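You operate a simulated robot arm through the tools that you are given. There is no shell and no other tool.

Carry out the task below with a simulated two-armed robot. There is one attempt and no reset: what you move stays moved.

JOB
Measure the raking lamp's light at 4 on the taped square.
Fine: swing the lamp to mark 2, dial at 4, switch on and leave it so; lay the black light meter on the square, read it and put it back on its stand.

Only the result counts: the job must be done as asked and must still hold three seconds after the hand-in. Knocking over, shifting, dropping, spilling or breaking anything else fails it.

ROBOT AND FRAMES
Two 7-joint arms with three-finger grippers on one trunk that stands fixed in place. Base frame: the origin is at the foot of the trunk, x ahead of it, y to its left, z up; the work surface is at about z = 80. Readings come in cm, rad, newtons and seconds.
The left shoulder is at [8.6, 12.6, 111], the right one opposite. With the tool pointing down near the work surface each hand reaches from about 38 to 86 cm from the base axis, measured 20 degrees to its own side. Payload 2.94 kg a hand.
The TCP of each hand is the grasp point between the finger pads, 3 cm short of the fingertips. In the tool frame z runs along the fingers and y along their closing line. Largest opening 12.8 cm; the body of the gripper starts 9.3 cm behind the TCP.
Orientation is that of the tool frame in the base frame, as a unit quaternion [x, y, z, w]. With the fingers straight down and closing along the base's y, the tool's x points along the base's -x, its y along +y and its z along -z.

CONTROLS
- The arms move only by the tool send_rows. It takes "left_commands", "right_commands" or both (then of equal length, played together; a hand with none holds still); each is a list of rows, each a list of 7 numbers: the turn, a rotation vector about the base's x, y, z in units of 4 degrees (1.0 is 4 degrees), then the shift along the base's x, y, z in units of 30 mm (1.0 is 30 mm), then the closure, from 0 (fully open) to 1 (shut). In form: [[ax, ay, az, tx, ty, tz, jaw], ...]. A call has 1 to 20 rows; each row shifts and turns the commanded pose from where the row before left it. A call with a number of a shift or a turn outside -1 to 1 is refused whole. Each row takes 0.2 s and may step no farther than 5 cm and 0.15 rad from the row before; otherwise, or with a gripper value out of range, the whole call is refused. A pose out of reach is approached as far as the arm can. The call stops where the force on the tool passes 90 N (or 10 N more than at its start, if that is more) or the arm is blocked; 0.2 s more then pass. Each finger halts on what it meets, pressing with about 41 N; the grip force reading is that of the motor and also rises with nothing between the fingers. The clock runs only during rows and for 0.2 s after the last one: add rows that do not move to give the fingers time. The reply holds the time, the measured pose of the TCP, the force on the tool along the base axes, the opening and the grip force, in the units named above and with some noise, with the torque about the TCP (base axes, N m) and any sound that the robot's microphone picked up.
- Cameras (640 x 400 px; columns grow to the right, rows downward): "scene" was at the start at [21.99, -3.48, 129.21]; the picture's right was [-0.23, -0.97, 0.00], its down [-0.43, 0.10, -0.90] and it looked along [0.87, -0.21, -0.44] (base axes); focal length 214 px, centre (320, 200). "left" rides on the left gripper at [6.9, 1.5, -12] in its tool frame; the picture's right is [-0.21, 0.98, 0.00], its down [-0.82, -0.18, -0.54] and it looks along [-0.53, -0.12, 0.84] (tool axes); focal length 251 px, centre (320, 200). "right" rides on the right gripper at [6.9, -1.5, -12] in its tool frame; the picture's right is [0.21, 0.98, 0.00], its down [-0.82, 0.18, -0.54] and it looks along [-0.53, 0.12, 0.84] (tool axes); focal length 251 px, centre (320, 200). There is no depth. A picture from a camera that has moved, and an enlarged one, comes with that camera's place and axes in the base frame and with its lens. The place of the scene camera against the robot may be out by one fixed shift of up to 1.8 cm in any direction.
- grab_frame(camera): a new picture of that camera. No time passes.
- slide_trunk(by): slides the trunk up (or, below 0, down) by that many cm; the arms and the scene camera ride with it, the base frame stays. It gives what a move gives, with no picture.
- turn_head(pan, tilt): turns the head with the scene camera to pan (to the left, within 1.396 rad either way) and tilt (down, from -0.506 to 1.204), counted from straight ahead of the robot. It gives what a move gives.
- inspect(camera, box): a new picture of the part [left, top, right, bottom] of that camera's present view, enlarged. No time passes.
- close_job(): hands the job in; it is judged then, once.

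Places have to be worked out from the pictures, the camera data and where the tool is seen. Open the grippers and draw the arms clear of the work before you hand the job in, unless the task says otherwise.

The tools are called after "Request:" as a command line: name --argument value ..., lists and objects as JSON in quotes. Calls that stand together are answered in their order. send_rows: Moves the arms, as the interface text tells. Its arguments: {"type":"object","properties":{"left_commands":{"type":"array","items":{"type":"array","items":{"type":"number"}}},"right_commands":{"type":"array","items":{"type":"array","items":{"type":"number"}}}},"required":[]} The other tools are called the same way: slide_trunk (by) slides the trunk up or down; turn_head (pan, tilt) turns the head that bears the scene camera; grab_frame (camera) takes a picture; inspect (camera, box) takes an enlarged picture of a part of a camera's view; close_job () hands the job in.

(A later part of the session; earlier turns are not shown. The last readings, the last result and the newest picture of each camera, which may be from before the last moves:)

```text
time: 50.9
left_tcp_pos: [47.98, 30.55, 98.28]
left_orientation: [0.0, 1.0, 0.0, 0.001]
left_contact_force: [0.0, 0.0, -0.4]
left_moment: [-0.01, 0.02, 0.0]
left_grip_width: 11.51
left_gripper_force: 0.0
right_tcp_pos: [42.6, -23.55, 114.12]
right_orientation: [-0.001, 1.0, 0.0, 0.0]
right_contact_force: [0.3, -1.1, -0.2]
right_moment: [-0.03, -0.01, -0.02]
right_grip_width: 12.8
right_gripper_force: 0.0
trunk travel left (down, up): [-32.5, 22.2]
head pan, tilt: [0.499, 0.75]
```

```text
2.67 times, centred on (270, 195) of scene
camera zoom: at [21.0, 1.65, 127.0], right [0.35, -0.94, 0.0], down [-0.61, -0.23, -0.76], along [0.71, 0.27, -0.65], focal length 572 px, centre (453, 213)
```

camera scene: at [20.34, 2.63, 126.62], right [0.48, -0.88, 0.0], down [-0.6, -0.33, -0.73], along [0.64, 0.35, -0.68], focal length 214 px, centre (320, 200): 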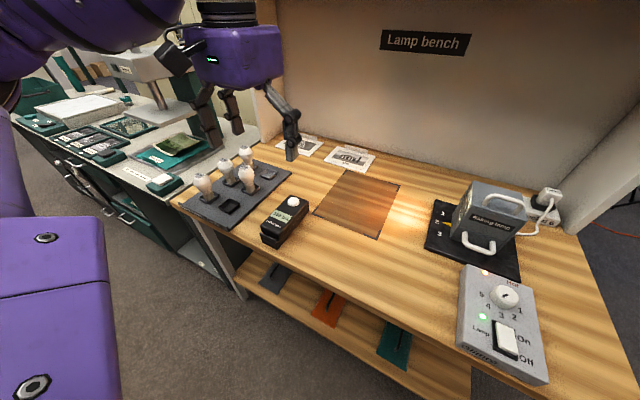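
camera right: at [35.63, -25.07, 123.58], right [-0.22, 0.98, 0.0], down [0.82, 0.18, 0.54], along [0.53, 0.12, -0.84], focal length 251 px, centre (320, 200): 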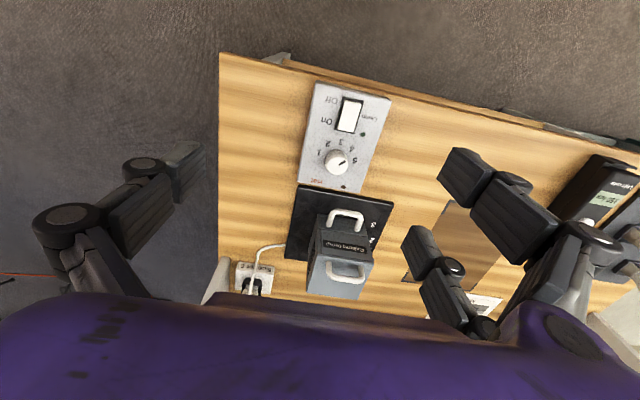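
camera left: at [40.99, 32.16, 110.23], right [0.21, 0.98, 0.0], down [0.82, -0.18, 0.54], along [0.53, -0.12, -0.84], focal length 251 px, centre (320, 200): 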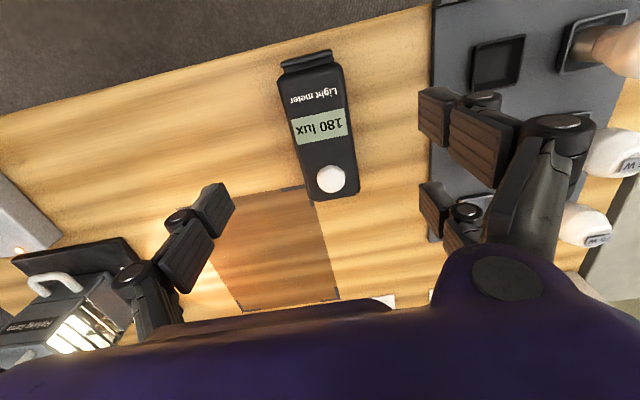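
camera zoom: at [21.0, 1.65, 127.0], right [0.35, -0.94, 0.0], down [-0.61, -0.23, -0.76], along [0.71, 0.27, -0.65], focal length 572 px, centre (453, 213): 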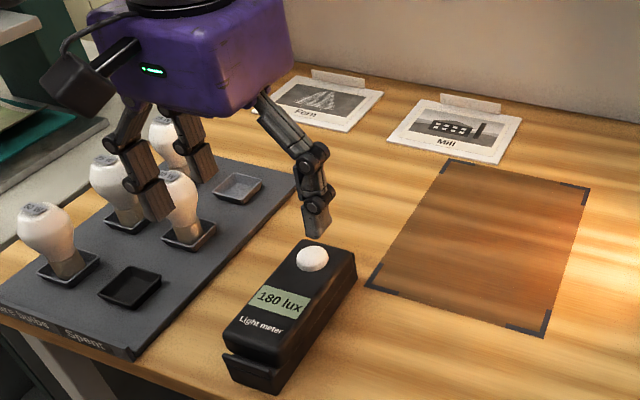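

The meter centre is about (50.1, 30.45), spanning x 43.3–56.9 and y 27.4–33.5, with the top at ≈84.7. I zoom in on its side to see where the meter ends and the stand begins.

Request:
inspect --camera "scene" --box '[250, 205, 320, 270]'

Request:
inspect --camera "left" --box '[270, 40, 370, 210]'

Request:
grab_frame --camera "right"

```text
6.15 times, centred on (285, 238) of scene
camera zoom: at [21.0, 1.65, 127.0], right [0.35, -0.94, 0.0], down [-0.61, -0.23, -0.76], along [0.71, 0.27, -0.65], focal length 1320 px, centre (535, -31)
```

zoom: 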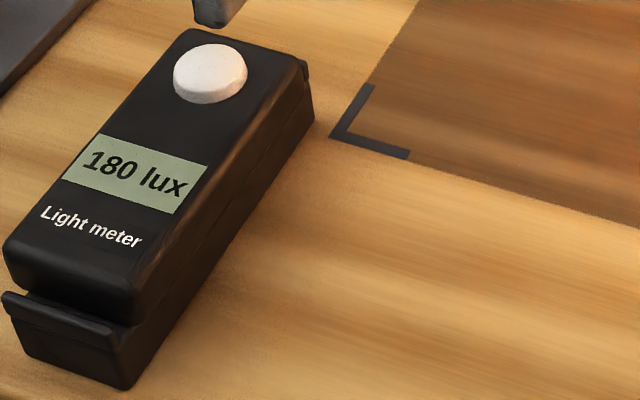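

```text
2.35 times, centred on (320, 125) of left
camera zoom: at [40.99, 32.16, 110.23], right [0.21, 0.98, 0.0], down [0.82, -0.18, 0.54], along [0.53, -0.12, -0.84], focal length 592 px, centre (320, 376)
```

zoom: 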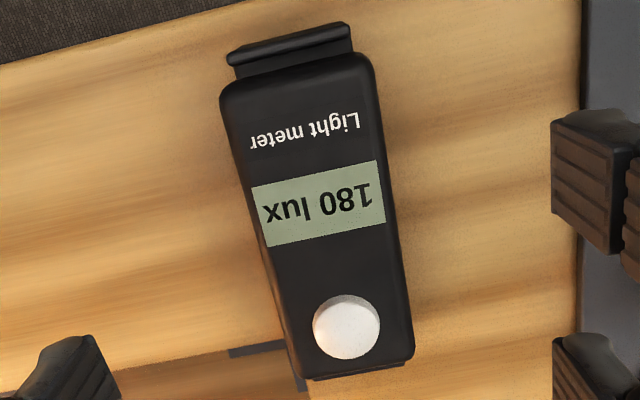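

```text
taken
camera right: at [35.82, -25.13, 126.21], right [-0.22, 0.98, 0.0], down [0.82, 0.18, 0.54], along [0.53, 0.12, -0.84], focal length 251 px, centre (320, 200)
```

right: 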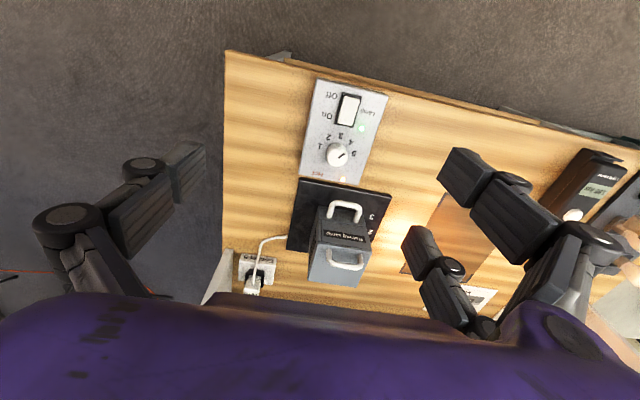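

The meter rests on a base about 2.3 cm high with end lips, so the meter body spans z≈82.3–85. I'll grip only its sides, with tips at z≈83. I move above it at z≈91 with the jaw at ~8.5 cm and check alignment.

Request:
send_rows --left_commands '[[0, 0, 0, 0.35, -0.02, -0.6, 0.2], [0, 0, 0, 0.35, -0.02, -0.6, 0.33], [0, 0, 0, 0, 0, -0.6, 0.33], [0, 0, 0, 0, 0, -0.5, 0.33], [0, 0, 0, 0, 0, 0, 0.33], [0, 0, 0, 0, 0, 0, 0.33]]'

Request:
grab_frame --camera "left"

Request:
inspect --camera "scene" --box '[220, 140, 360, 270]'

```text
time: 52.3
left_tcp_pos: [50.13, 30.47, 91.25]
left_orientation: [-0.001, 1.0, -0.001, 0.0]
left_contact_force: [0.2, 0.4, -0.9]
left_moment: [0.02, 0.04, -0.03]
left_grip_width: 8.57
left_gripper_force: 0.0
right_tcp_pos: [42.79, -23.64, 114.21]
right_orientation: [0.0, 1.0, 0.001, 0.0]
right_contact_force: [-0.2, 0.7, -0.8]
right_moment: [-0.01, -0.03, -0.01]
right_grip_width: 12.79
right_gripper_force: 0.1
trunk travel left (down, up): [-32.5, 22.2]
head pan, tilt: [0.499, 0.75]
```

```text
taken
camera left: at [43.23, 31.9, 103.4], right [0.21, 0.98, 0.0], down [0.82, -0.18, 0.54], along [0.53, -0.12, -0.84], focal length 251 px, centre (320, 200)
```

left: 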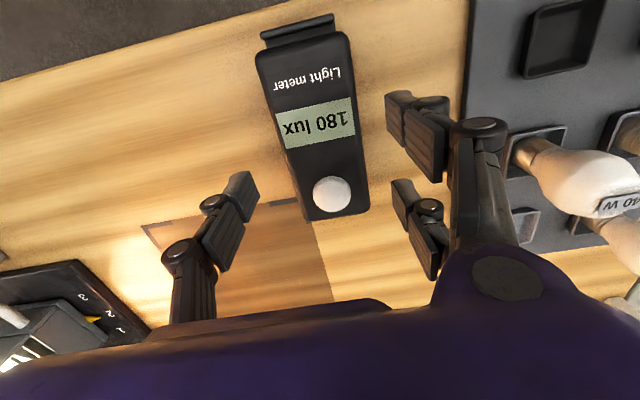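

```text
3.08 times, centred on (290, 205) of scene
camera zoom: at [21.19, 1.19, 127.05], right [0.3, -0.95, 0.0], down [-0.61, -0.19, -0.77], along [0.73, 0.23, -0.64], focal length 660 px, centre (412, 185)
```

zoom: 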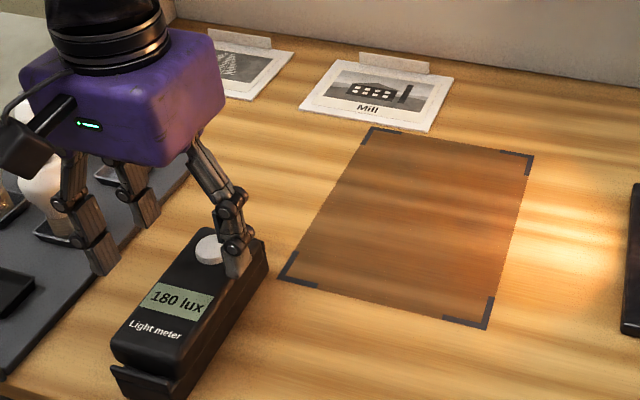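

Aligned in y (centre 30.47) and yaw. I zoom to measure the LCD corners so I can pin the meter's top height more precisely.

Request:
inspect --camera "left" --box '[240, 0, 400, 230]'

Request:
inspect --camera "left" --box '[250, 80, 370, 160]'

```text
1.74 times, centred on (320, 115) of left
camera zoom: at [43.23, 31.9, 103.4], right [0.21, 0.98, 0.0], down [0.82, -0.18, 0.54], along [0.53, -0.12, -0.84], focal length 437 px, centre (320, 348)
```

zoom: 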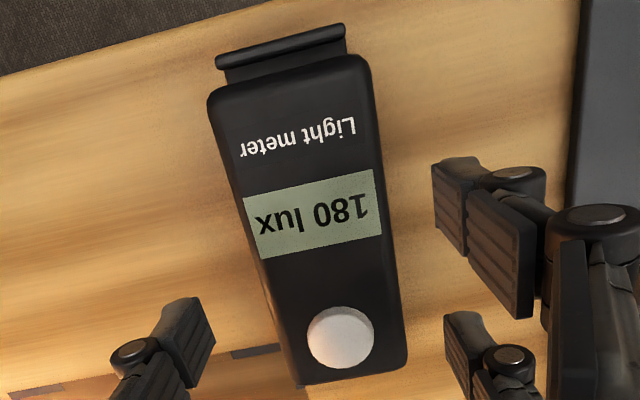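

```text
5.00 times, centred on (310, 120) of left
camera zoom: at [43.23, 31.9, 103.4], right [0.21, 0.98, 0.0], down [0.82, -0.18, 0.54], along [0.53, -0.12, -0.84], focal length 1257 px, centre (370, 600)
```

zoom: 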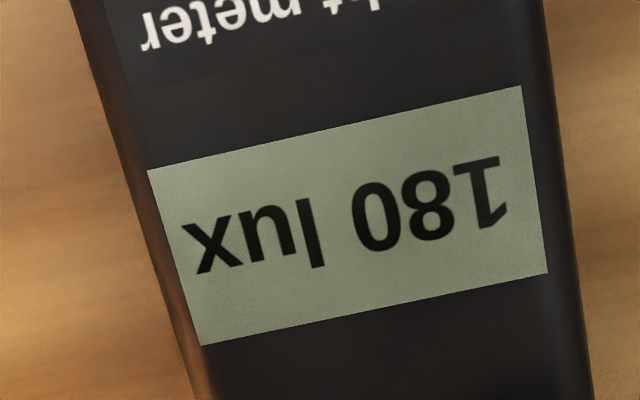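

The meter's top is at z=85.0 and level, with its centre at y=30.43. I descend to TCP z≈86.2 (tips ≈83.2, above the stand) and close slowly.

Request:
send_rows --left_commands '[[0, 0, 0, 0, 0, -0.6, 0.33], [0, 0, 0, 0, 0, -0.6, 0.33], [0, 0, 0, 0, 0, -0.3, 0.33], [0, 0, 0, 0, 0, -0.18, 0.33], [0, 0, 0, 0, 0, 0, 0.4], [0, 0, 0, 0, 0, 0, 0.45], [0, 0, 0, 0, 0, 0, 0.48], [0, 0, 0, 0, 0, 0, 0.48]]'

Request:
grab_frame --camera "left"

Request:
inspect --camera "scene" --box '[200, 160, 330, 280]'

```text
time: 54.1
left_tcp_pos: [50.12, 30.36, 86.3]
left_orientation: [-0.001, 1.0, -0.001, 0.001]
left_contact_force: [0.3, -1.2, 0.0]
left_moment: [0.02, 0.01, 0.0]
left_grip_width: 6.64
left_gripper_force: 0.1
right_tcp_pos: [42.76, -23.51, 114.1]
right_orientation: [-0.001, 1.0, 0.0, 0.0]
right_contact_force: [-0.6, 0.6, 0.1]
right_moment: [0.02, 0.01, 0.0]
right_grip_width: 12.81
right_gripper_force: 0.0
trunk travel left (down, up): [-32.5, 22.2]
head pan, tilt: [0.499, 0.75]
```

```text
taken
camera left: at [43.18, 31.96, 98.28], right [0.21, 0.98, 0.0], down [0.82, -0.18, 0.54], along [0.53, -0.12, -0.84], focal length 251 px, centre (320, 200)
```

left: 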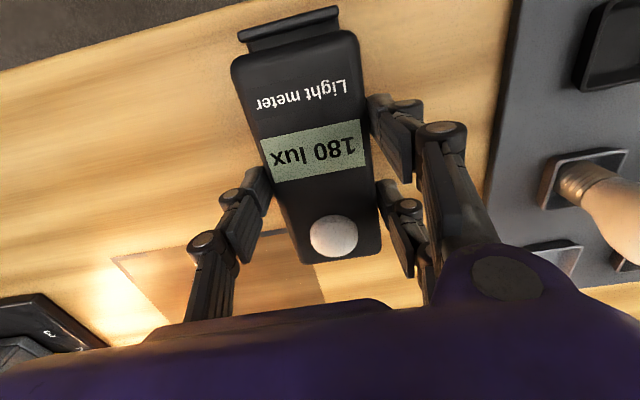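

```text
3.33 times, centred on (265, 220) of scene
camera zoom: at [20.34, 2.63, 126.61], right [0.48, -0.88, 0.0], down [-0.6, -0.33, -0.73], along [0.64, 0.35, -0.68], focal length 715 px, centre (503, 133)
```

zoom: 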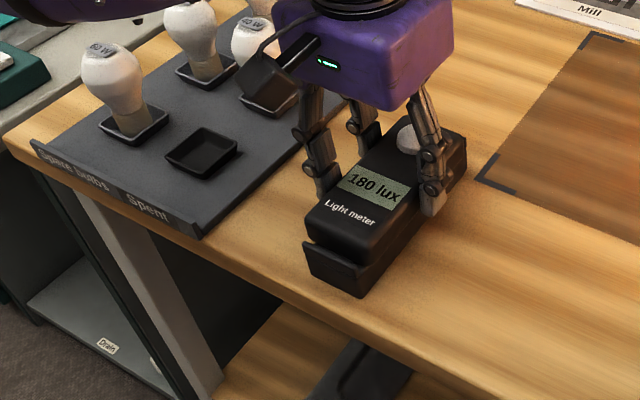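

The fingers straddle the meter evenly at a width of 6.64. I close fully.

Request:
send_rows --left_commands '[[0, 0, 0, 0, 0, 0, 0.52], [0, 0, 0, 0, 0, 0, 0.56], [0, 0, 0, 0, 0, 0, 0.7], [0, 0, 0, 0, 0, 0, 1], [0, 0, 0, 0, 0, 0, 1]]'

Request:
inspect --camera "left" --box '[200, 0, 460, 280]'

Request:
inspect --camera "scene" --box '[220, 180, 340, 280]'

```text
time: 55.3
left_tcp_pos: [50.22, 30.38, 86.3]
left_orientation: [-0.001, 1.0, -0.001, 0.0]
left_contact_force: [0.6, 1.6, 2.7]
left_moment: [0.06, 0.11, -0.05]
left_grip_width: 6.13
left_gripper_force: 41.3
right_tcp_pos: [42.63, -23.51, 114.08]
right_orientation: [-0.001, 1.0, 0.001, 0.0]
right_contact_force: [-0.3, -0.5, 0.1]
right_moment: [0.01, 0.0, -0.01]
right_grip_width: 12.79
right_gripper_force: 0.0
trunk travel left (down, up): [-32.5, 22.2]
head pan, tilt: [0.499, 0.75]
```

```text
1.43 times, centred on (330, 140) of left
camera zoom: at [43.18, 31.97, 98.3], right [0.21, 0.98, 0.0], down [0.82, -0.18, 0.54], along [0.53, -0.12, -0.84], focal length 359 px, centre (306, 286)
```

zoom: 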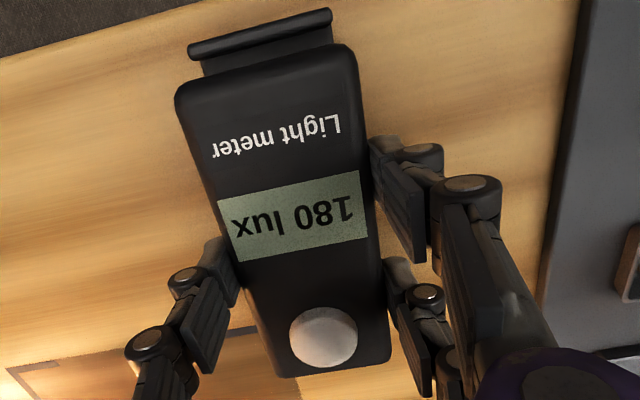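

```text
4.00 times, centred on (280, 230) of scene
camera zoom: at [20.33, 2.63, 126.62], right [0.48, -0.88, 0.0], down [-0.6, -0.33, -0.73], along [0.64, 0.35, -0.68], focal length 858 px, centre (480, 80)
```

zoom: 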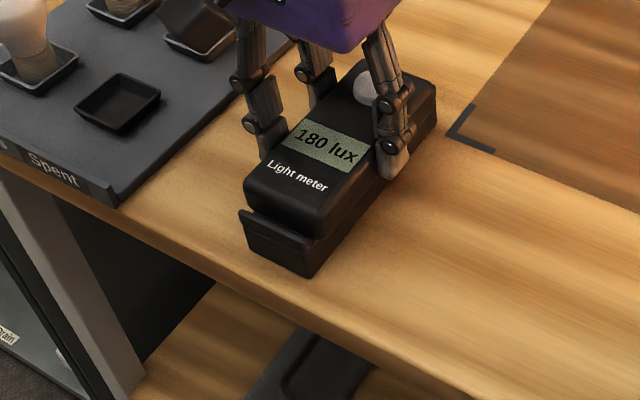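

Gripped at 6.13 wide with no side load. I lift 3 cm slowly and check that the stand stays behind.

Request:
send_rows --left_commands '[[0, 0, 0, 0, 0, 0.1, 1], [0, 0, 0, 0, 0, 0.2, 1], [0, 0, 0, 0, 0, 0.3, 1], [0, 0, 0, 0, 0, 0.4, 1], [0, 0, 0, 0, 0, 0, 1]]'

Request:
inspect --camera "scene" --box '[220, 160, 340, 280]'

Request:
inspect --camera "left" --box '[200, 0, 460, 280]'

```text
time: 56.5
left_tcp_pos: [50.04, 30.59, 89.24]
left_orientation: [-0.001, 1.0, -0.001, 0.0]
left_contact_force: [0.3, -0.2, -2.2]
left_moment: [0.01, 0.01, -0.01]
left_grip_width: 6.13
left_gripper_force: 41.6
right_tcp_pos: [42.84, -23.59, 114.17]
right_orientation: [-0.002, 1.0, 0.0, 0.0]
right_contact_force: [0.4, 0.1, 0.0]
right_moment: [0.01, 0.0, 0.01]
right_grip_width: 12.79
right_gripper_force: 0.1
trunk travel left (down, up): [-32.5, 22.2]
head pan, tilt: [0.499, 0.75]
```

```text
3.33 times, centred on (280, 220) of scene
camera zoom: at [20.36, 2.64, 126.61], right [0.48, -0.88, 0.0], down [-0.6, -0.33, -0.73], along [0.64, 0.35, -0.68], focal length 715 px, centre (453, 133)
```

zoom: 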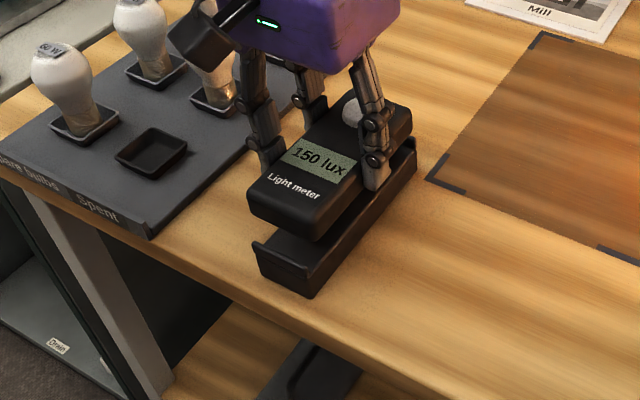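

```text
1.43 times, centred on (330, 140) of left
camera zoom: at [43.13, 32.07, 101.23], right [0.21, 0.98, 0.0], down [0.82, -0.18, 0.54], along [0.53, -0.12, -0.84], focal length 359 px, centre (306, 286)
```

zoom: 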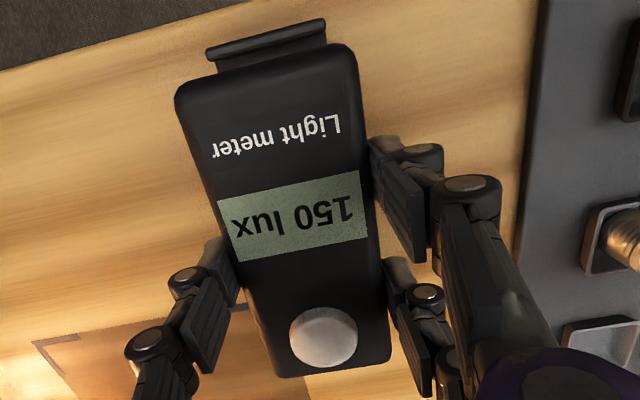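

The meter lifted cleanly (weight about 2 N) and the stand stayed behind. I raise it 6 cm more and carry it over the centre of the taped area.

Request:
send_rows --left_commands '[[0, 0, 0, 0, 0, 0.5, 1], [0, 0, 0, 0, 0, 0.5, 1], [0, 0, 0, 0, 0, 0.5, 1], [0, 0, 0, 0, 0, 0.5, 1], [0, 0, 0, 0.33, -0.22, 0, 1], [0, 0, 0, 0.66, -0.44, 0, 1], [0, 0, 0, 0.66, -0.44, 0, 1], [0, 0, 0, 0.66, -0.44, 0, 1], [0, 0, 0, 0.66, -0.44, 0, 1], [0, 0, 0, 0.66, -0.44, 0, 1], [0, 0, 0, 0.66, -0.44, 0, 1], [0, 0, 0, 0.66, -0.44, 0, 1], [0, 0, 0, 0.66, -0.44, 0, 1], [0, 0, 0, 0.66, -0.44, 0, 1], [0, 0, 0, 0.33, -0.22, 0, 1], [0, 0, 0, 0, 0, 0, 1]]'

Request:
turn_head --pan 0.2 --tilt 0.65

Request:
grab_frame --camera "scene"

Request:
grab_frame --camera "left"

```text
time: 59.9
left_tcp_pos: [69.96, 17.2, 95.42]
left_orientation: [0.0, 1.0, -0.002, 0.0]
left_contact_force: [0.2, -0.2, -1.8]
left_moment: [-0.02, 0.0, -0.03]
left_grip_width: 6.13
left_gripper_force: 40.7
right_tcp_pos: [42.74, -23.53, 114.16]
right_orientation: [-0.001, 1.0, 0.0, -0.001]
right_contact_force: [-0.6, -0.2, -0.1]
right_moment: [0.0, 0.0, -0.01]
right_grip_width: 12.82
right_gripper_force: 0.1
trunk travel left (down, up): [-32.5, 22.2]
head pan, tilt: [0.499, 0.75]
```

```text
time: 60.7
left_tcp_pos: [69.91, 17.38, 95.37]
left_orientation: [0.0, 1.0, 0.0, 0.0]
left_contact_force: [0.0, -0.7, -0.9]
left_moment: [0.02, 0.01, -0.01]
left_grip_width: 6.11
left_gripper_force: 40.8
right_tcp_pos: [42.74, -23.57, 114.2]
right_orientation: [-0.001, 1.0, 0.0, -0.001]
right_contact_force: [0.2, -0.2, 0.5]
right_moment: [0.01, 0.04, -0.01]
right_grip_width: 12.8
right_gripper_force: 0.1
trunk travel left (down, up): [-32.5, 22.2]
head pan, tilt: [0.201, 0.649]
```

```text
taken
camera scene: at [21.57, 0.43, 127.47], right [0.2, -0.98, 0.0], down [-0.59, -0.12, -0.8], along [0.78, 0.16, -0.6], focal length 214 px, centre (320, 200)
```

scene: 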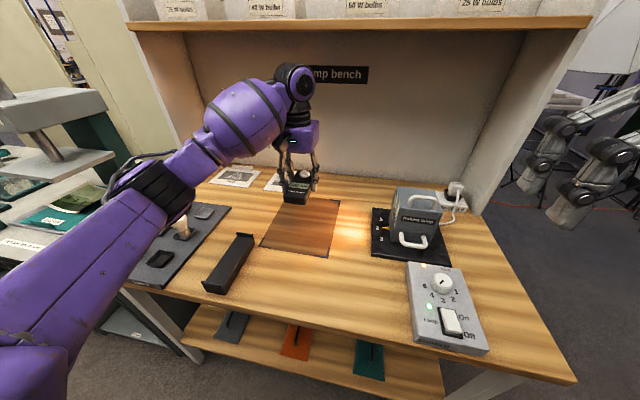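

```text
taken
camera left: at [63.0, 18.84, 107.38], right [0.21, 0.98, 0.0], down [0.82, -0.18, 0.54], along [0.53, -0.12, -0.84], focal length 251 px, centre (320, 200)
```

left: 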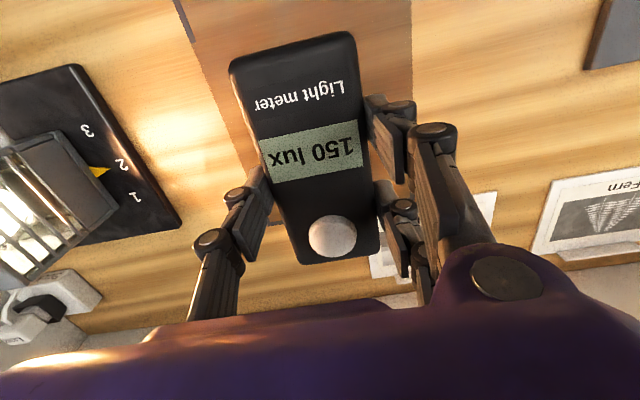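

The meter is over the centre of the taped area (y 7.3–27, x about 58–82). I lower it to about 1.5 cm above the bench first.

Request:
send_rows --left_commands '[[0, 0, 0, 0, 0, -0.7, 1], [0, 0, 0, 0, 0, -0.8, 1], [0, 0, 0, 0, 0, -0.8, 1], [0, 0, 0, 0, 0, -0.5, 1], [0, 0, 0, 0, 0, -0.2, 1], [0, 0, 0, 0, 0, -0.1, 1], [0, 0, 0, 0, 0, 0, 1]]'

Request:
inspect --camera "scene" --box '[220, 140, 380, 280]'

```text
time: 62.3
left_tcp_pos: [69.95, 17.17, 85.91]
left_orientation: [0.0, 1.0, 0.0, 0.0]
left_contact_force: [0.2, -0.2, -2.4]
left_moment: [0.02, 0.01, 0.02]
left_grip_width: 6.13
left_gripper_force: 41.2
right_tcp_pos: [42.73, -23.57, 114.22]
right_orientation: [-0.001, 1.0, 0.001, 0.001]
right_contact_force: [0.0, -0.4, -0.2]
right_moment: [0.01, 0.0, -0.01]
right_grip_width: 12.79
right_gripper_force: 0.0
trunk travel left (down, up): [-32.5, 22.2]
head pan, tilt: [0.201, 0.649]
```

```text
2.86 times, centred on (300, 210) of scene
camera zoom: at [21.58, 0.39, 127.47], right [0.2, -0.98, 0.0], down [-0.59, -0.12, -0.8], along [0.78, 0.16, -0.6], focal length 613 px, centre (377, 171)
```

zoom: 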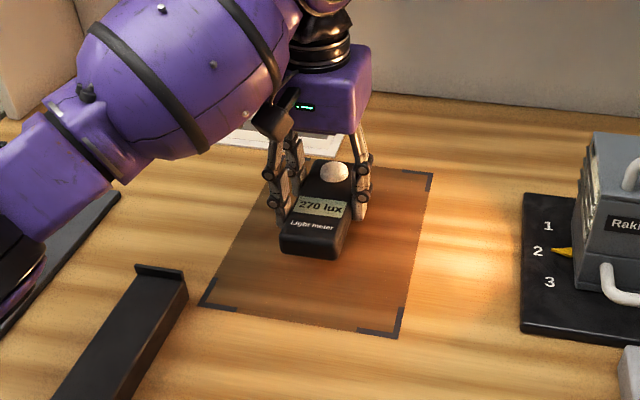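

Now I lower gently, 0.2–0.3 cm per row, until the meter touches the bench.

Request:
send_rows --left_commands '[[0, 0, 0, 0, 0, -0.1, 1], [0, 0, 0, 0, 0, -0.1, 1], [0, 0, 0, 0, 0, -0.1, 1], [0, 0, 0, 0, 0, 0, 1]]'

Request:
inspect --camera "scene" --box '[260, 160, 350, 250]'

```text
time: 63.3
left_tcp_pos: [69.84, 17.34, 85.15]
left_orientation: [-0.001, 1.0, -0.001, 0.0]
left_contact_force: [0.4, 0.7, -2.1]
left_moment: [-0.02, 0.02, 0.0]
left_grip_width: 6.13
left_gripper_force: 41.3
right_tcp_pos: [42.76, -23.5, 114.19]
right_orientation: [0.0, 1.0, 0.001, 0.0]
right_contact_force: [-0.8, 0.1, -0.3]
right_moment: [0.01, 0.01, -0.01]
right_grip_width: 12.79
right_gripper_force: 0.1
trunk travel left (down, up): [-32.5, 22.2]
head pan, tilt: [0.201, 0.649]
```

```text
4.44 times, centred on (305, 205) of scene
camera zoom: at [21.58, 0.39, 127.47], right [0.2, -0.98, 0.0], down [-0.59, -0.12, -0.8], along [0.78, 0.16, -0.6], focal length 953 px, centre (387, 178)
```

zoom: 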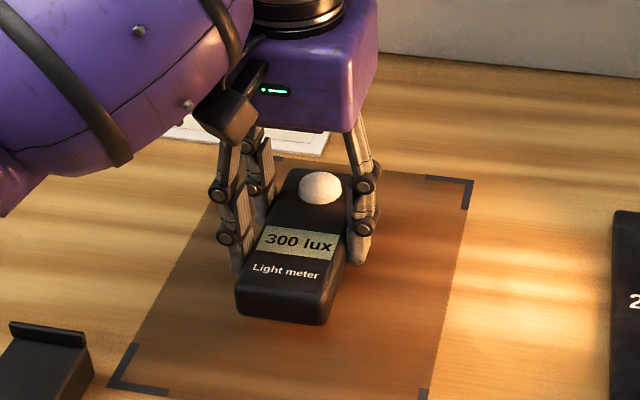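

No contact yet. I continue down by 0.3 cm steps.

Request:
send_rows --left_commands '[[0, 0, 0, 0, 0, -0.1, 1], [0, 0, 0, 0, 0, -0.07, 1], [0, 0, 0, 0, 0, 0, 1]]'

Request:
send_rows --left_commands '[[0, 0, 0, 0, 0, -0.07, 1], [0, 0, 0, 0, 0, 0, 1]]'

```text
time: 64.1
left_tcp_pos: [69.79, 17.26, 84.64]
left_orientation: [-0.001, 1.0, -0.001, 0.001]
left_contact_force: [-0.2, 0.2, -0.3]
left_moment: [-0.01, -0.02, -0.04]
left_grip_width: 6.12
left_gripper_force: 42.0
right_tcp_pos: [42.74, -23.61, 114.21]
right_orientation: [-0.001, 1.0, 0.001, 0.0]
right_contact_force: [0.4, 1.3, -0.6]
right_moment: [0.01, -0.02, 0.0]
right_grip_width: 12.82
right_gripper_force: 0.0
trunk travel left (down, up): [-32.5, 22.2]
head pan, tilt: [0.201, 0.649]
```

```text
time: 64.7
left_tcp_pos: [69.83, 17.39, 84.39]
left_orientation: [-0.001, 1.0, -0.001, 0.0]
left_contact_force: [1.0, 0.7, -1.5]
left_moment: [0.02, -0.02, -0.03]
left_grip_width: 6.1
left_gripper_force: 40.6
right_tcp_pos: [42.73, -23.54, 114.08]
right_orientation: [-0.001, 1.0, 0.001, 0.001]
right_contact_force: [0.6, -0.5, 0.0]
right_moment: [-0.01, 0.0, -0.01]
right_grip_width: 12.8
right_gripper_force: 0.0
trunk travel left (down, up): [-32.5, 22.2]
head pan, tilt: [0.201, 0.649]
```

Still hanging free at TCP 84.4. I continue in 0.15–0.2 cm steps.

Request:
send_rows --left_commands '[[0, 0, 0, 0, 0, -0.06, 1], [0, 0, 0, 0, 0, 0, 1]]'

Request:
send_rows --left_commands '[[0, 0, 0, 0, 0, -0.06, 1], [0, 0, 0, 0, 0, 0, 1]]'

Request:
inspect --camera "scene" --box '[260, 160, 350, 250]'

```text
time: 65.3
left_tcp_pos: [69.86, 17.33, 84.18]
left_orientation: [-0.001, 1.0, -0.001, 0.0]
left_contact_force: [-0.1, 0.0, -1.4]
left_moment: [-0.03, 0.0, -0.01]
left_grip_width: 6.12
left_gripper_force: 40.8
right_tcp_pos: [42.68, -23.61, 114.2]
right_orientation: [0.0, 1.0, 0.001, 0.0]
right_contact_force: [0.6, 0.2, 0.4]
right_moment: [-0.01, -0.02, 0.0]
right_grip_width: 12.81
right_gripper_force: 0.1
trunk travel left (down, up): [-32.5, 22.2]
head pan, tilt: [0.201, 0.649]
```

```text
time: 65.9
left_tcp_pos: [70.02, 17.27, 84.15]
left_orientation: [-0.001, 1.0, -0.001, 0.0]
left_contact_force: [-0.4, -0.5, -1.5]
left_moment: [-0.01, -0.04, 0.03]
left_grip_width: 6.12
left_gripper_force: 40.6
right_tcp_pos: [42.72, -23.55, 114.16]
right_orientation: [-0.001, 1.0, 0.001, 0.0]
right_contact_force: [-0.3, 0.1, 0.3]
right_moment: [-0.01, -0.03, 0.02]
right_grip_width: 12.8
right_gripper_force: 0.1
trunk travel left (down, up): [-32.5, 22.2]
head pan, tilt: [0.201, 0.649]
```

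```text
4.44 times, centred on (305, 205) of scene
camera zoom: at [21.58, 0.4, 127.47], right [0.2, -0.98, 0.0], down [-0.59, -0.12, -0.8], along [0.78, 0.16, -0.6], focal length 953 px, centre (387, 178)
```

zoom: 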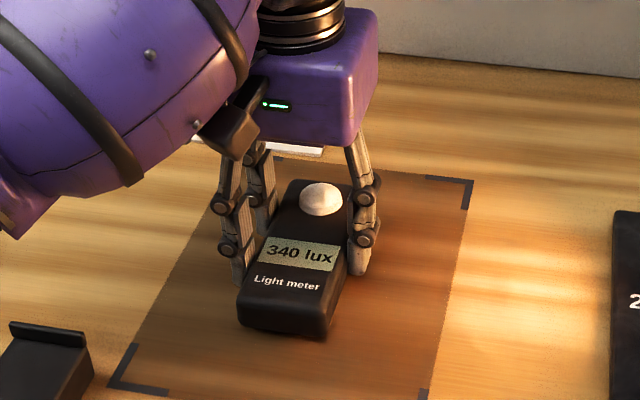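

The reading rises as it gets lower (340). Still free, so I continue.

Request:
send_rows --left_commands '[[0, 0, 0, 0, 0, -0.06, 1], [0, 0, 0, 0, 0, 0, 1]]'

Request:
send_rows --left_commands '[[0, 0, 0, 0, 0, -0.06, 1], [0, 0, 0, 0, 0, 0, 1]]'

```text
time: 66.5
left_tcp_pos: [69.94, 17.23, 83.88]
left_orientation: [-0.001, 1.0, -0.001, 0.0]
left_contact_force: [-0.1, 0.2, -0.8]
left_moment: [0.01, 0.03, -0.04]
left_grip_width: 6.11
left_gripper_force: 41.1
right_tcp_pos: [42.65, -23.48, 114.18]
right_orientation: [-0.001, 1.0, 0.001, 0.0]
right_contact_force: [-1.2, -0.3, 0.3]
right_moment: [0.01, 0.01, -0.03]
right_grip_width: 12.78
right_gripper_force: 0.1
trunk travel left (down, up): [-32.5, 22.2]
head pan, tilt: [0.201, 0.649]
```

```text
time: 67.1
left_tcp_pos: [69.82, 17.28, 83.68]
left_orientation: [-0.001, 1.0, -0.001, 0.0]
left_contact_force: [0.7, 0.5, -2.2]
left_moment: [0.01, 0.0, 0.04]
left_grip_width: 6.12
left_gripper_force: 41.3
right_tcp_pos: [42.83, -23.55, 114.22]
right_orientation: [-0.001, 1.0, 0.001, 0.001]
right_contact_force: [-0.5, 0.5, -0.5]
right_moment: [-0.01, -0.02, 0.03]
right_grip_width: 12.81
right_gripper_force: 0.0
trunk travel left (down, up): [-32.5, 22.2]
head pan, tilt: [0.201, 0.649]
```

TCP 83.7, still hanging. Next steps are 0.12 cm, since the fingertips are near the bench as well.

Request:
send_rows --left_commands '[[0, 0, 0, 0, 0, -0.04, 1], [0, 0, 0, 0, 0, 0, 1]]'

Request:
send_rows --left_commands '[[0, 0, 0, 0, 0, -0.04, 1], [0, 0, 0, 0, 0, 0, 1]]'

Request:
inspect --camera "scene" --box '[270, 175, 330, 235]'

```text
time: 67.7
left_tcp_pos: [69.77, 17.26, 83.49]
left_orientation: [0.0, 1.0, -0.001, 0.0]
left_contact_force: [-0.5, 0.3, -1.1]
left_moment: [-0.01, 0.0, 0.01]
left_grip_width: 6.16
left_gripper_force: 40.9
right_tcp_pos: [42.72, -23.52, 114.17]
right_orientation: [-0.001, 1.0, 0.001, 0.001]
right_contact_force: [0.9, -0.3, 0.1]
right_moment: [-0.01, 0.0, 0.03]
right_grip_width: 12.8
right_gripper_force: 0.0
trunk travel left (down, up): [-32.5, 22.2]
head pan, tilt: [0.201, 0.649]
```

```text
time: 68.3
left_tcp_pos: [69.85, 17.22, 83.6]
left_orientation: [-0.001, 1.0, -0.001, 0.001]
left_contact_force: [1.6, 1.4, 7.9]
left_moment: [0.14, 0.62, -0.12]
left_grip_width: 6.11
left_gripper_force: 41.5
right_tcp_pos: [42.65, -23.6, 114.15]
right_orientation: [-0.001, 1.0, 0.001, 0.0]
right_contact_force: [-0.1, 0.7, 0.4]
right_moment: [-0.03, 0.0, -0.05]
right_grip_width: 12.78
right_gripper_force: 0.0
trunk travel left (down, up): [-32.5, 22.2]
head pan, tilt: [0.201, 0.649]
```

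```text
6.67 times, centred on (300, 205) of scene
camera zoom: at [21.52, 0.39, 127.49], right [0.2, -0.98, 0.0], down [-0.59, -0.12, -0.8], along [0.78, 0.16, -0.6], focal length 1430 px, centre (453, 167)
```

zoom: 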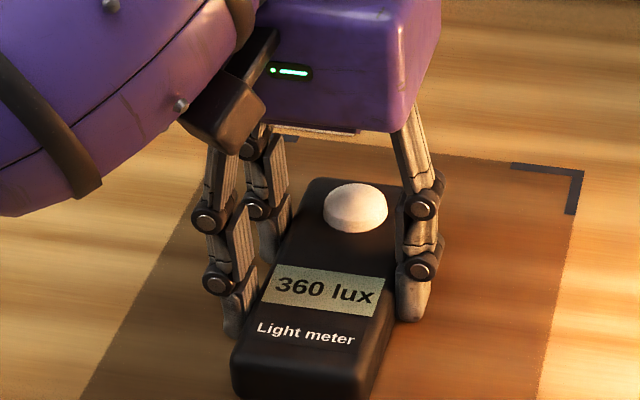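

Contact at 8 N: the meter lies on the square, reading 360 lux so far. I ease off slightly, release, and rise clear so nothing shades the sensor.

Request:
send_rows --left_commands '[[0, 0, 0, 0, 0, 0.02, 1], [0, 0, 0, 0, 0, 0, 0.8], [0, 0, 0, 0, 0, 0, 0.5], [0, 0, 0, 0, 0, 0, 0.4], [0, 0, 0, 0, 0, 0, 0.35], [0, 0, 0, 0, 0, 0, 0.35], [0, 0, 0, 0, 0, 0.4, 0.35], [0, 0, 0, 0, 0, 0.8, 0.35], [0, 0, 0, 0, 0, 0.9, 0.35], [0, 0, 0, 0, 0, 0.9, 0.35], [0, 0, 0, 0, 0, 0, 0.35]]'

Request:
inspect --camera "scene" --box '[220, 130, 380, 270]'

Request:
grab_frame --camera "left"

```text
time: 70.7
left_tcp_pos: [69.82, 17.09, 92.53]
left_orientation: [-0.001, 1.0, 0.0, 0.0]
left_contact_force: [0.1, 0.0, 0.7]
left_moment: [0.0, 0.01, 0.0]
left_grip_width: 8.32
left_gripper_force: 0.1
right_tcp_pos: [42.77, -23.66, 114.14]
right_orientation: [-0.001, 1.0, 0.001, 0.001]
right_contact_force: [-0.8, 0.2, 0.0]
right_moment: [0.0, -0.02, 0.03]
right_grip_width: 12.8
right_gripper_force: 0.1
trunk travel left (down, up): [-32.5, 22.2]
head pan, tilt: [0.201, 0.649]
```

```text
2.86 times, centred on (300, 200) of scene
camera zoom: at [21.59, 0.41, 127.47], right [0.2, -0.98, 0.0], down [-0.59, -0.12, -0.8], along [0.78, 0.16, -0.6], focal length 613 px, centre (377, 200)
```

zoom: 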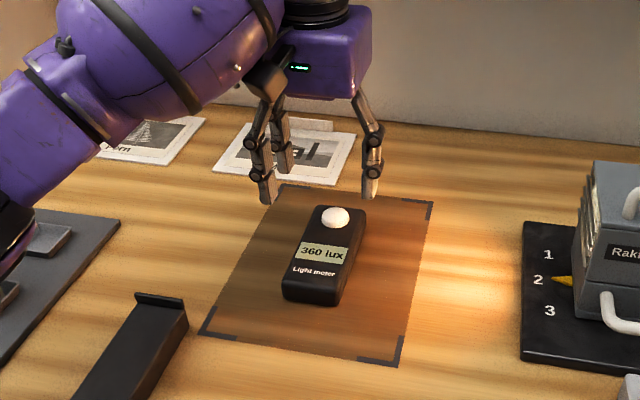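

```text
taken
camera left: at [62.93, 18.76, 104.45], right [0.21, 0.98, 0.0], down [0.82, -0.18, 0.54], along [0.53, -0.12, -0.84], focal length 251 px, centre (320, 200)
```

left: 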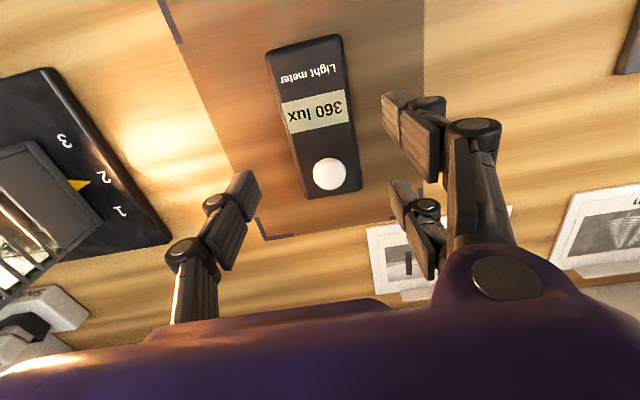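

The meter lies alone inside the taped area. I let one second pass and read the display in close-up.

Request:
send_rows --left_commands '[[0, 0, 0, 0, 0, 0, 0.35], [0, 0, 0, 0, 0, 0, 0.35], [0, 0, 0, 0, 0, 0, 0.35], [0, 0, 0, 0, 0, 0, 0.35], [0, 0, 0, 0, 0, 0, 0.35]]'

Request:
inspect --camera "left" --box '[250, 20, 370, 210]'

Request:
inspect --camera "left" --box '[260, 80, 380, 150]'

Request:
inspect --camera "scene" --box '[280, 170, 340, 230]'

```text
time: 71.9
left_tcp_pos: [69.83, 17.17, 92.46]
left_orientation: [-0.001, 1.0, -0.002, 0.0]
left_contact_force: [0.4, 0.6, -0.5]
left_moment: [-0.01, 0.0, -0.01]
left_grip_width: 8.32
left_gripper_force: 0.1
right_tcp_pos: [42.71, -23.67, 114.1]
right_orientation: [-0.001, 1.0, 0.001, 0.0]
right_contact_force: [-0.4, 0.0, -0.2]
right_moment: [0.02, 0.02, 0.01]
right_grip_width: 12.81
right_gripper_force: 0.1
trunk travel left (down, up): [-32.5, 22.2]
head pan, tilt: [0.201, 0.649]
```

```text
2.11 times, centred on (310, 115) of left
camera zoom: at [62.91, 18.74, 104.45], right [0.21, 0.98, 0.0], down [0.82, -0.18, 0.54], along [0.53, -0.12, -0.84], focal length 529 px, centre (341, 379)
```

zoom: 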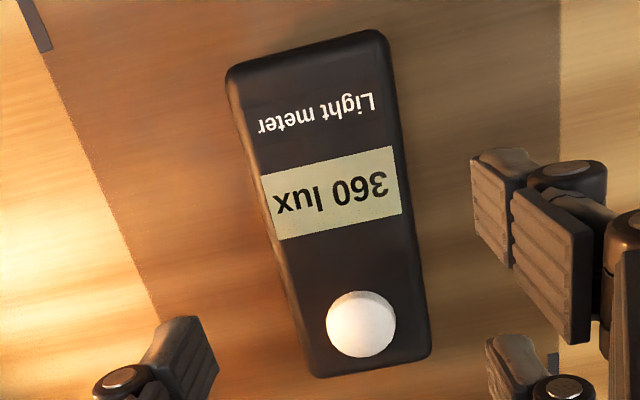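

```text
5.33 times, centred on (320, 115) of left
camera zoom: at [62.91, 18.74, 104.45], right [0.21, 0.98, 0.0], down [0.82, -0.18, 0.54], along [0.53, -0.12, -0.84], focal length 1341 px, centre (320, 653)
```

zoom: 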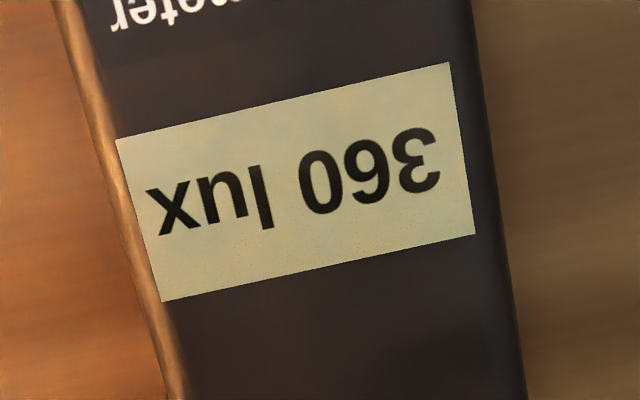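

```text
6.67 times, centred on (310, 200) of scene
camera zoom: at [21.57, 0.39, 127.47], right [0.2, -0.98, 0.0], down [-0.59, -0.12, -0.8], along [0.78, 0.16, -0.6], focal length 1430 px, centre (387, 200)
```

zoom: 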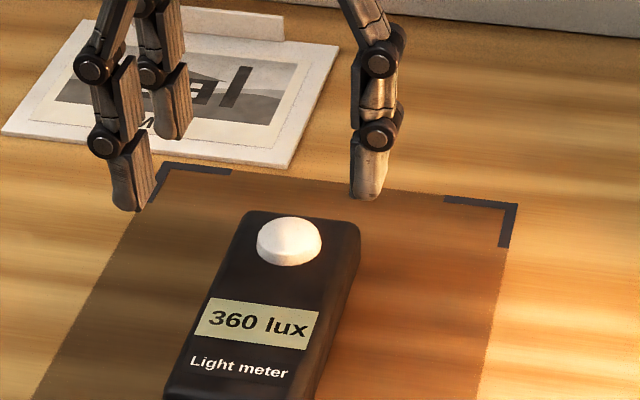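

The meter reads a steady 360 lux on the square with the lamp at mark 2 and dial at 4. I now descend again, re-grip it in the same place and then take it back.

Request:
send_rows --left_commands '[[0, 0, 0, 0, 0, -0.8, 0.35], [0, 0, 0, 0, 0, -0.9, 0.35], [0, 0, 0, 0, 0, -0.8, 0.35], [0, 0, 0, 0, 0, -0.3, 0.35], [0, 0, 0, 0, 0, -0.17, 0.35], [0, 0, 0, 0, 0, 0, 0.4], [0, 0, 0, 0, 0, 0, 0.46], [0, 0, 0, 0, 0, 0, 0.5], [0, 0, 0, 0, 0, 0, 0.54], [0, 0, 0, 0, 0, 0, 0.7], [0, 0, 0, 0, 0, 0, 1], [0, 0, 0, 0, 0, 0, 1]]'

Request:
inspect --camera "left" --box '[200, 0, 460, 280]'

```text
time: 74.5
left_tcp_pos: [69.74, 17.27, 83.48]
left_orientation: [-0.001, 1.0, -0.001, 0.0]
left_contact_force: [0.0, 0.0, 0.9]
left_moment: [-0.02, 0.03, -0.01]
left_grip_width: 6.14
left_gripper_force: 41.0
right_tcp_pos: [42.7, -23.59, 114.09]
right_orientation: [-0.001, 1.0, 0.001, 0.0]
right_contact_force: [-0.3, -0.1, -0.7]
right_moment: [0.06, 0.0, 0.04]
right_grip_width: 12.81
right_gripper_force: 0.0
trunk travel left (down, up): [-32.5, 22.2]
head pan, tilt: [0.201, 0.649]
```

```text
1.43 times, centred on (330, 140) of left
camera zoom: at [62.83, 18.8, 95.55], right [0.21, 0.98, 0.0], down [0.82, -0.18, 0.54], along [0.53, -0.12, -0.84], focal length 359 px, centre (306, 286)
```

zoom: 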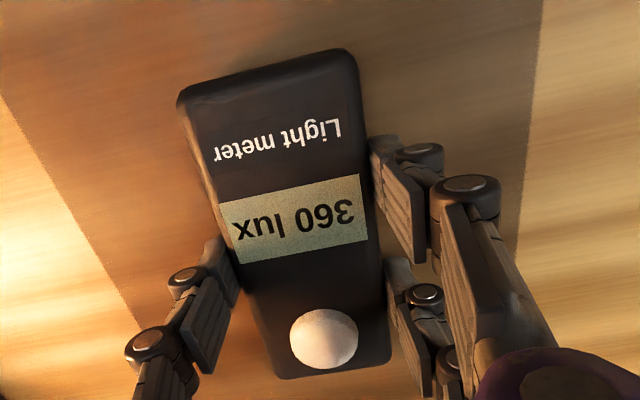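

Re-gripped in the same relative position. I lift 9 cm and carry it back above the stand.

Request:
send_rows --left_commands '[[0, 0, 0, 0, 0, 0.3, 1], [0, 0, 0, 0, 0, 0.7, 1], [0, 0, 0, 0, 0, 0.8, 1], [0, 0, 0, 0, 0, 0.8, 1], [0, 0, 0, 0, 0, 0.4, 1], [0, 0, 0, -0.33, 0.22, 0, 1], [0, 0, 0, -0.66, 0.44, 0, 1], [0, 0, 0, -0.66, 0.44, 0, 1], [0, 0, 0, -0.66, 0.44, 0, 1], [0, 0, 0, -0.66, 0.44, 0, 1], [0, 0, 0, -0.66, 0.44, 0, 1], [0, 0, 0, -0.66, 0.44, 0, 1], [0, 0, 0, -0.66, 0.44, 0, 1], [0, 0, 0, -0.66, 0.44, 0, 1], [0, 0, 0, -0.66, 0.44, 0, 1], [0, 0, 0, -0.33, 0.22, 0, 1], [0, 0, 0, 0, 0, 0, 1], [0, 0, 0, 0, 0, 0, 1]]'

Request:
turn_head --pan 0.5 --tilt 0.75

Request:
grab_frame --camera "scene"

Request:
inspect --camera "left" --box '[200, 0, 460, 280]'

Request:
inspect --camera "scene" --box '[220, 130, 340, 280]'

```text
time: 78.3
left_tcp_pos: [50.17, 30.47, 92.75]
left_orientation: [-0.001, 1.0, -0.001, 0.0]
left_contact_force: [0.0, 0.2, -1.5]
left_moment: [0.04, 0.03, -0.03]
left_grip_width: 6.15
left_gripper_force: 40.9
right_tcp_pos: [42.78, -23.51, 114.18]
right_orientation: [-0.001, 1.0, 0.0, 0.001]
right_contact_force: [0.2, 0.0, -0.5]
right_moment: [0.0, 0.0, 0.04]
right_grip_width: 12.81
right_gripper_force: 0.1
trunk travel left (down, up): [-32.5, 22.2]
head pan, tilt: [0.201, 0.649]
```

```text
time: 79.1
left_tcp_pos: [50.12, 30.57, 92.66]
left_orientation: [-0.002, 1.0, -0.001, 0.0]
left_contact_force: [-0.1, 0.1, -1.4]
left_moment: [-0.03, -0.02, 0.02]
left_grip_width: 6.13
left_gripper_force: 40.8
right_tcp_pos: [42.66, -23.6, 114.16]
right_orientation: [-0.001, 1.0, 0.001, 0.0]
right_contact_force: [1.0, -0.2, -1.0]
right_moment: [-0.03, 0.02, 0.0]
right_grip_width: 12.82
right_gripper_force: 0.1
trunk travel left (down, up): [-32.5, 22.2]
head pan, tilt: [0.499, 0.75]
```

```text
taken
camera scene: at [20.35, 2.63, 126.61], right [0.48, -0.88, 0.0], down [-0.6, -0.33, -0.73], along [0.64, 0.35, -0.68], focal length 214 px, centre (320, 200)
```

scene: 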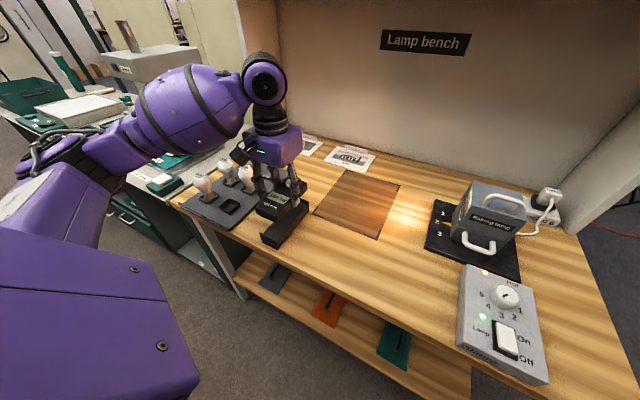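

```text
1.43 times, centred on (330, 140) of left
camera zoom: at [43.16, 32.09, 104.63], right [0.21, 0.98, 0.0], down [0.82, -0.18, 0.54], along [0.53, -0.12, -0.84], focal length 359 px, centre (306, 286)
```

zoom: 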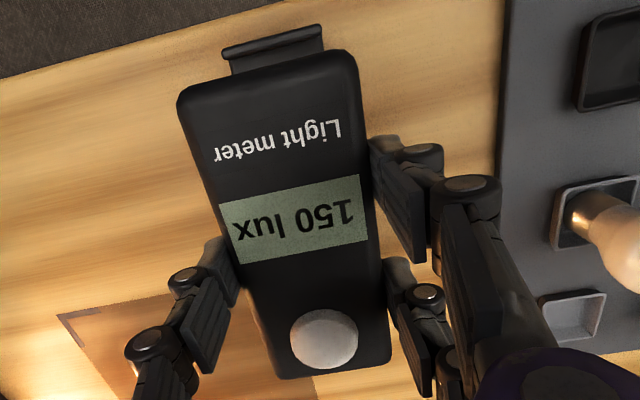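

```text
2.67 times, centred on (280, 205) of scene
camera zoom: at [20.35, 2.63, 126.61], right [0.48, -0.88, 0.0], down [-0.6, -0.33, -0.73], along [0.64, 0.35, -0.68], focal length 572 px, centre (427, 187)
```

zoom: 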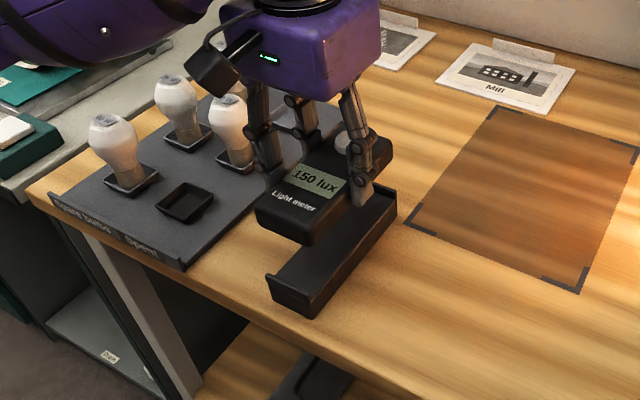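

Above the stand again. I measure the LCD in close-up to compare the meter's x and y with its original position.

Request:
inspect --camera "left" --box '[240, 60, 400, 200]'

Request:
inspect --camera "scene" --box '[240, 160, 320, 260]'

```text
2.86 times, centred on (320, 130) of left
camera zoom: at [43.16, 32.09, 104.63], right [0.21, 0.98, 0.0], down [0.82, -0.18, 0.54], along [0.53, -0.12, -0.84], focal length 718 px, centre (320, 400)
```

zoom: 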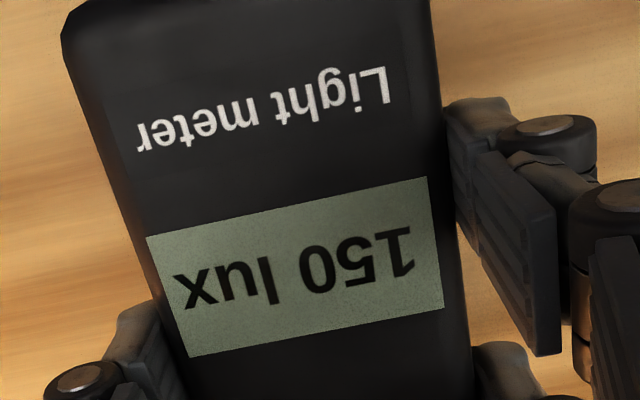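

```text
4.00 times, centred on (280, 210) of scene
camera zoom: at [20.35, 2.63, 126.61], right [0.48, -0.88, 0.0], down [-0.6, -0.33, -0.73], along [0.64, 0.35, -0.68], focal length 858 px, centre (480, 160)
```

zoom: 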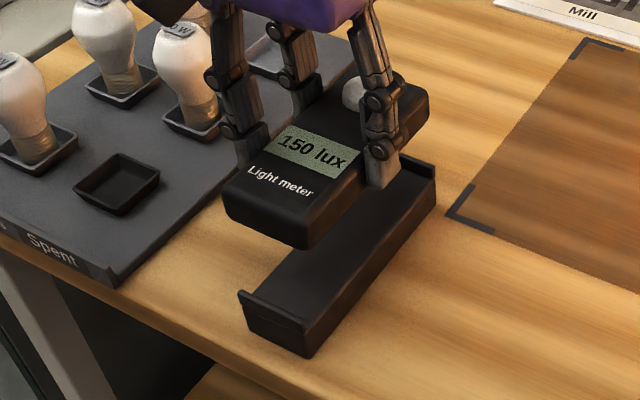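

The meter is only about 0.1 cm further +x in the hand than originally and y matches. I shift -0.1 cm in x and lower to about 1 cm above its seat.

Request:
send_rows --left_commands '[[0, 0, 0, -0.033, 0, -0.4, 1], [0, 0, 0, 0, 0, -0.5, 1], [0, 0, 0, 0, 0, -0.4, 1], [0, 0, 0, 0, 0, -0.3, 1], [0, 0, 0, 0, 0, -0.12, 1], [0, 0, 0, 0, 0, 0, 1]]'

Request:
inspect --camera "scene" --box '[240, 170, 320, 260]'

Request:
inspect --camera "left" --box '[220, 0, 400, 120]'

```text
time: 80.5
left_tcp_pos: [49.95, 30.54, 87.27]
left_orientation: [-0.002, 1.0, -0.001, 0.0]
left_contact_force: [0.1, -0.3, -2.2]
left_moment: [-0.01, -0.02, -0.02]
left_grip_width: 6.1
left_gripper_force: 41.0
right_tcp_pos: [42.73, -23.63, 114.1]
right_orientation: [-0.001, 1.0, 0.001, 0.0]
right_contact_force: [-0.5, 0.3, 0.1]
right_moment: [0.01, 0.02, -0.01]
right_grip_width: 12.8
right_gripper_force: 0.0
trunk travel left (down, up): [-32.5, 22.2]
head pan, tilt: [0.499, 0.75]
```

```text
4.44 times, centred on (280, 215) of scene
camera zoom: at [20.35, 2.63, 126.61], right [0.48, -0.88, 0.0], down [-0.6, -0.33, -0.73], along [0.64, 0.35, -0.68], focal length 953 px, centre (498, 133)
```

zoom: 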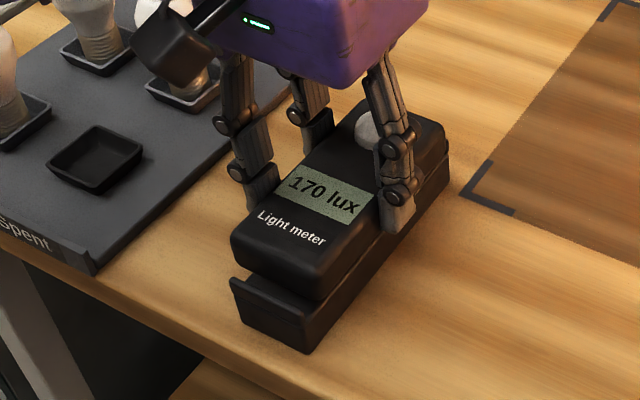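

```text
3.33 times, centred on (310, 60) of left
camera zoom: at [43.04, 32.02, 99.31], right [0.21, 0.98, 0.0], down [0.82, -0.18, 0.54], along [0.53, -0.12, -0.84], focal length 838 px, centre (353, 667)
```

zoom: 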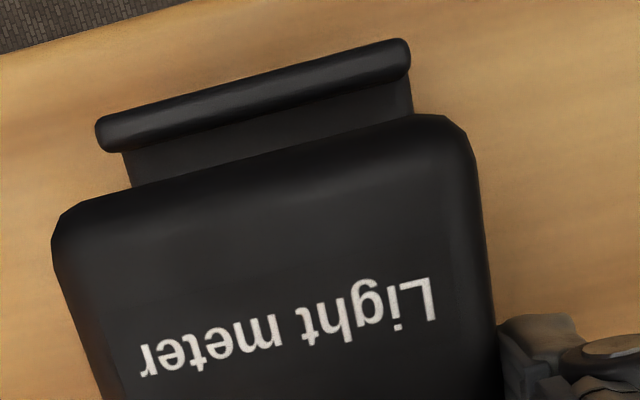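

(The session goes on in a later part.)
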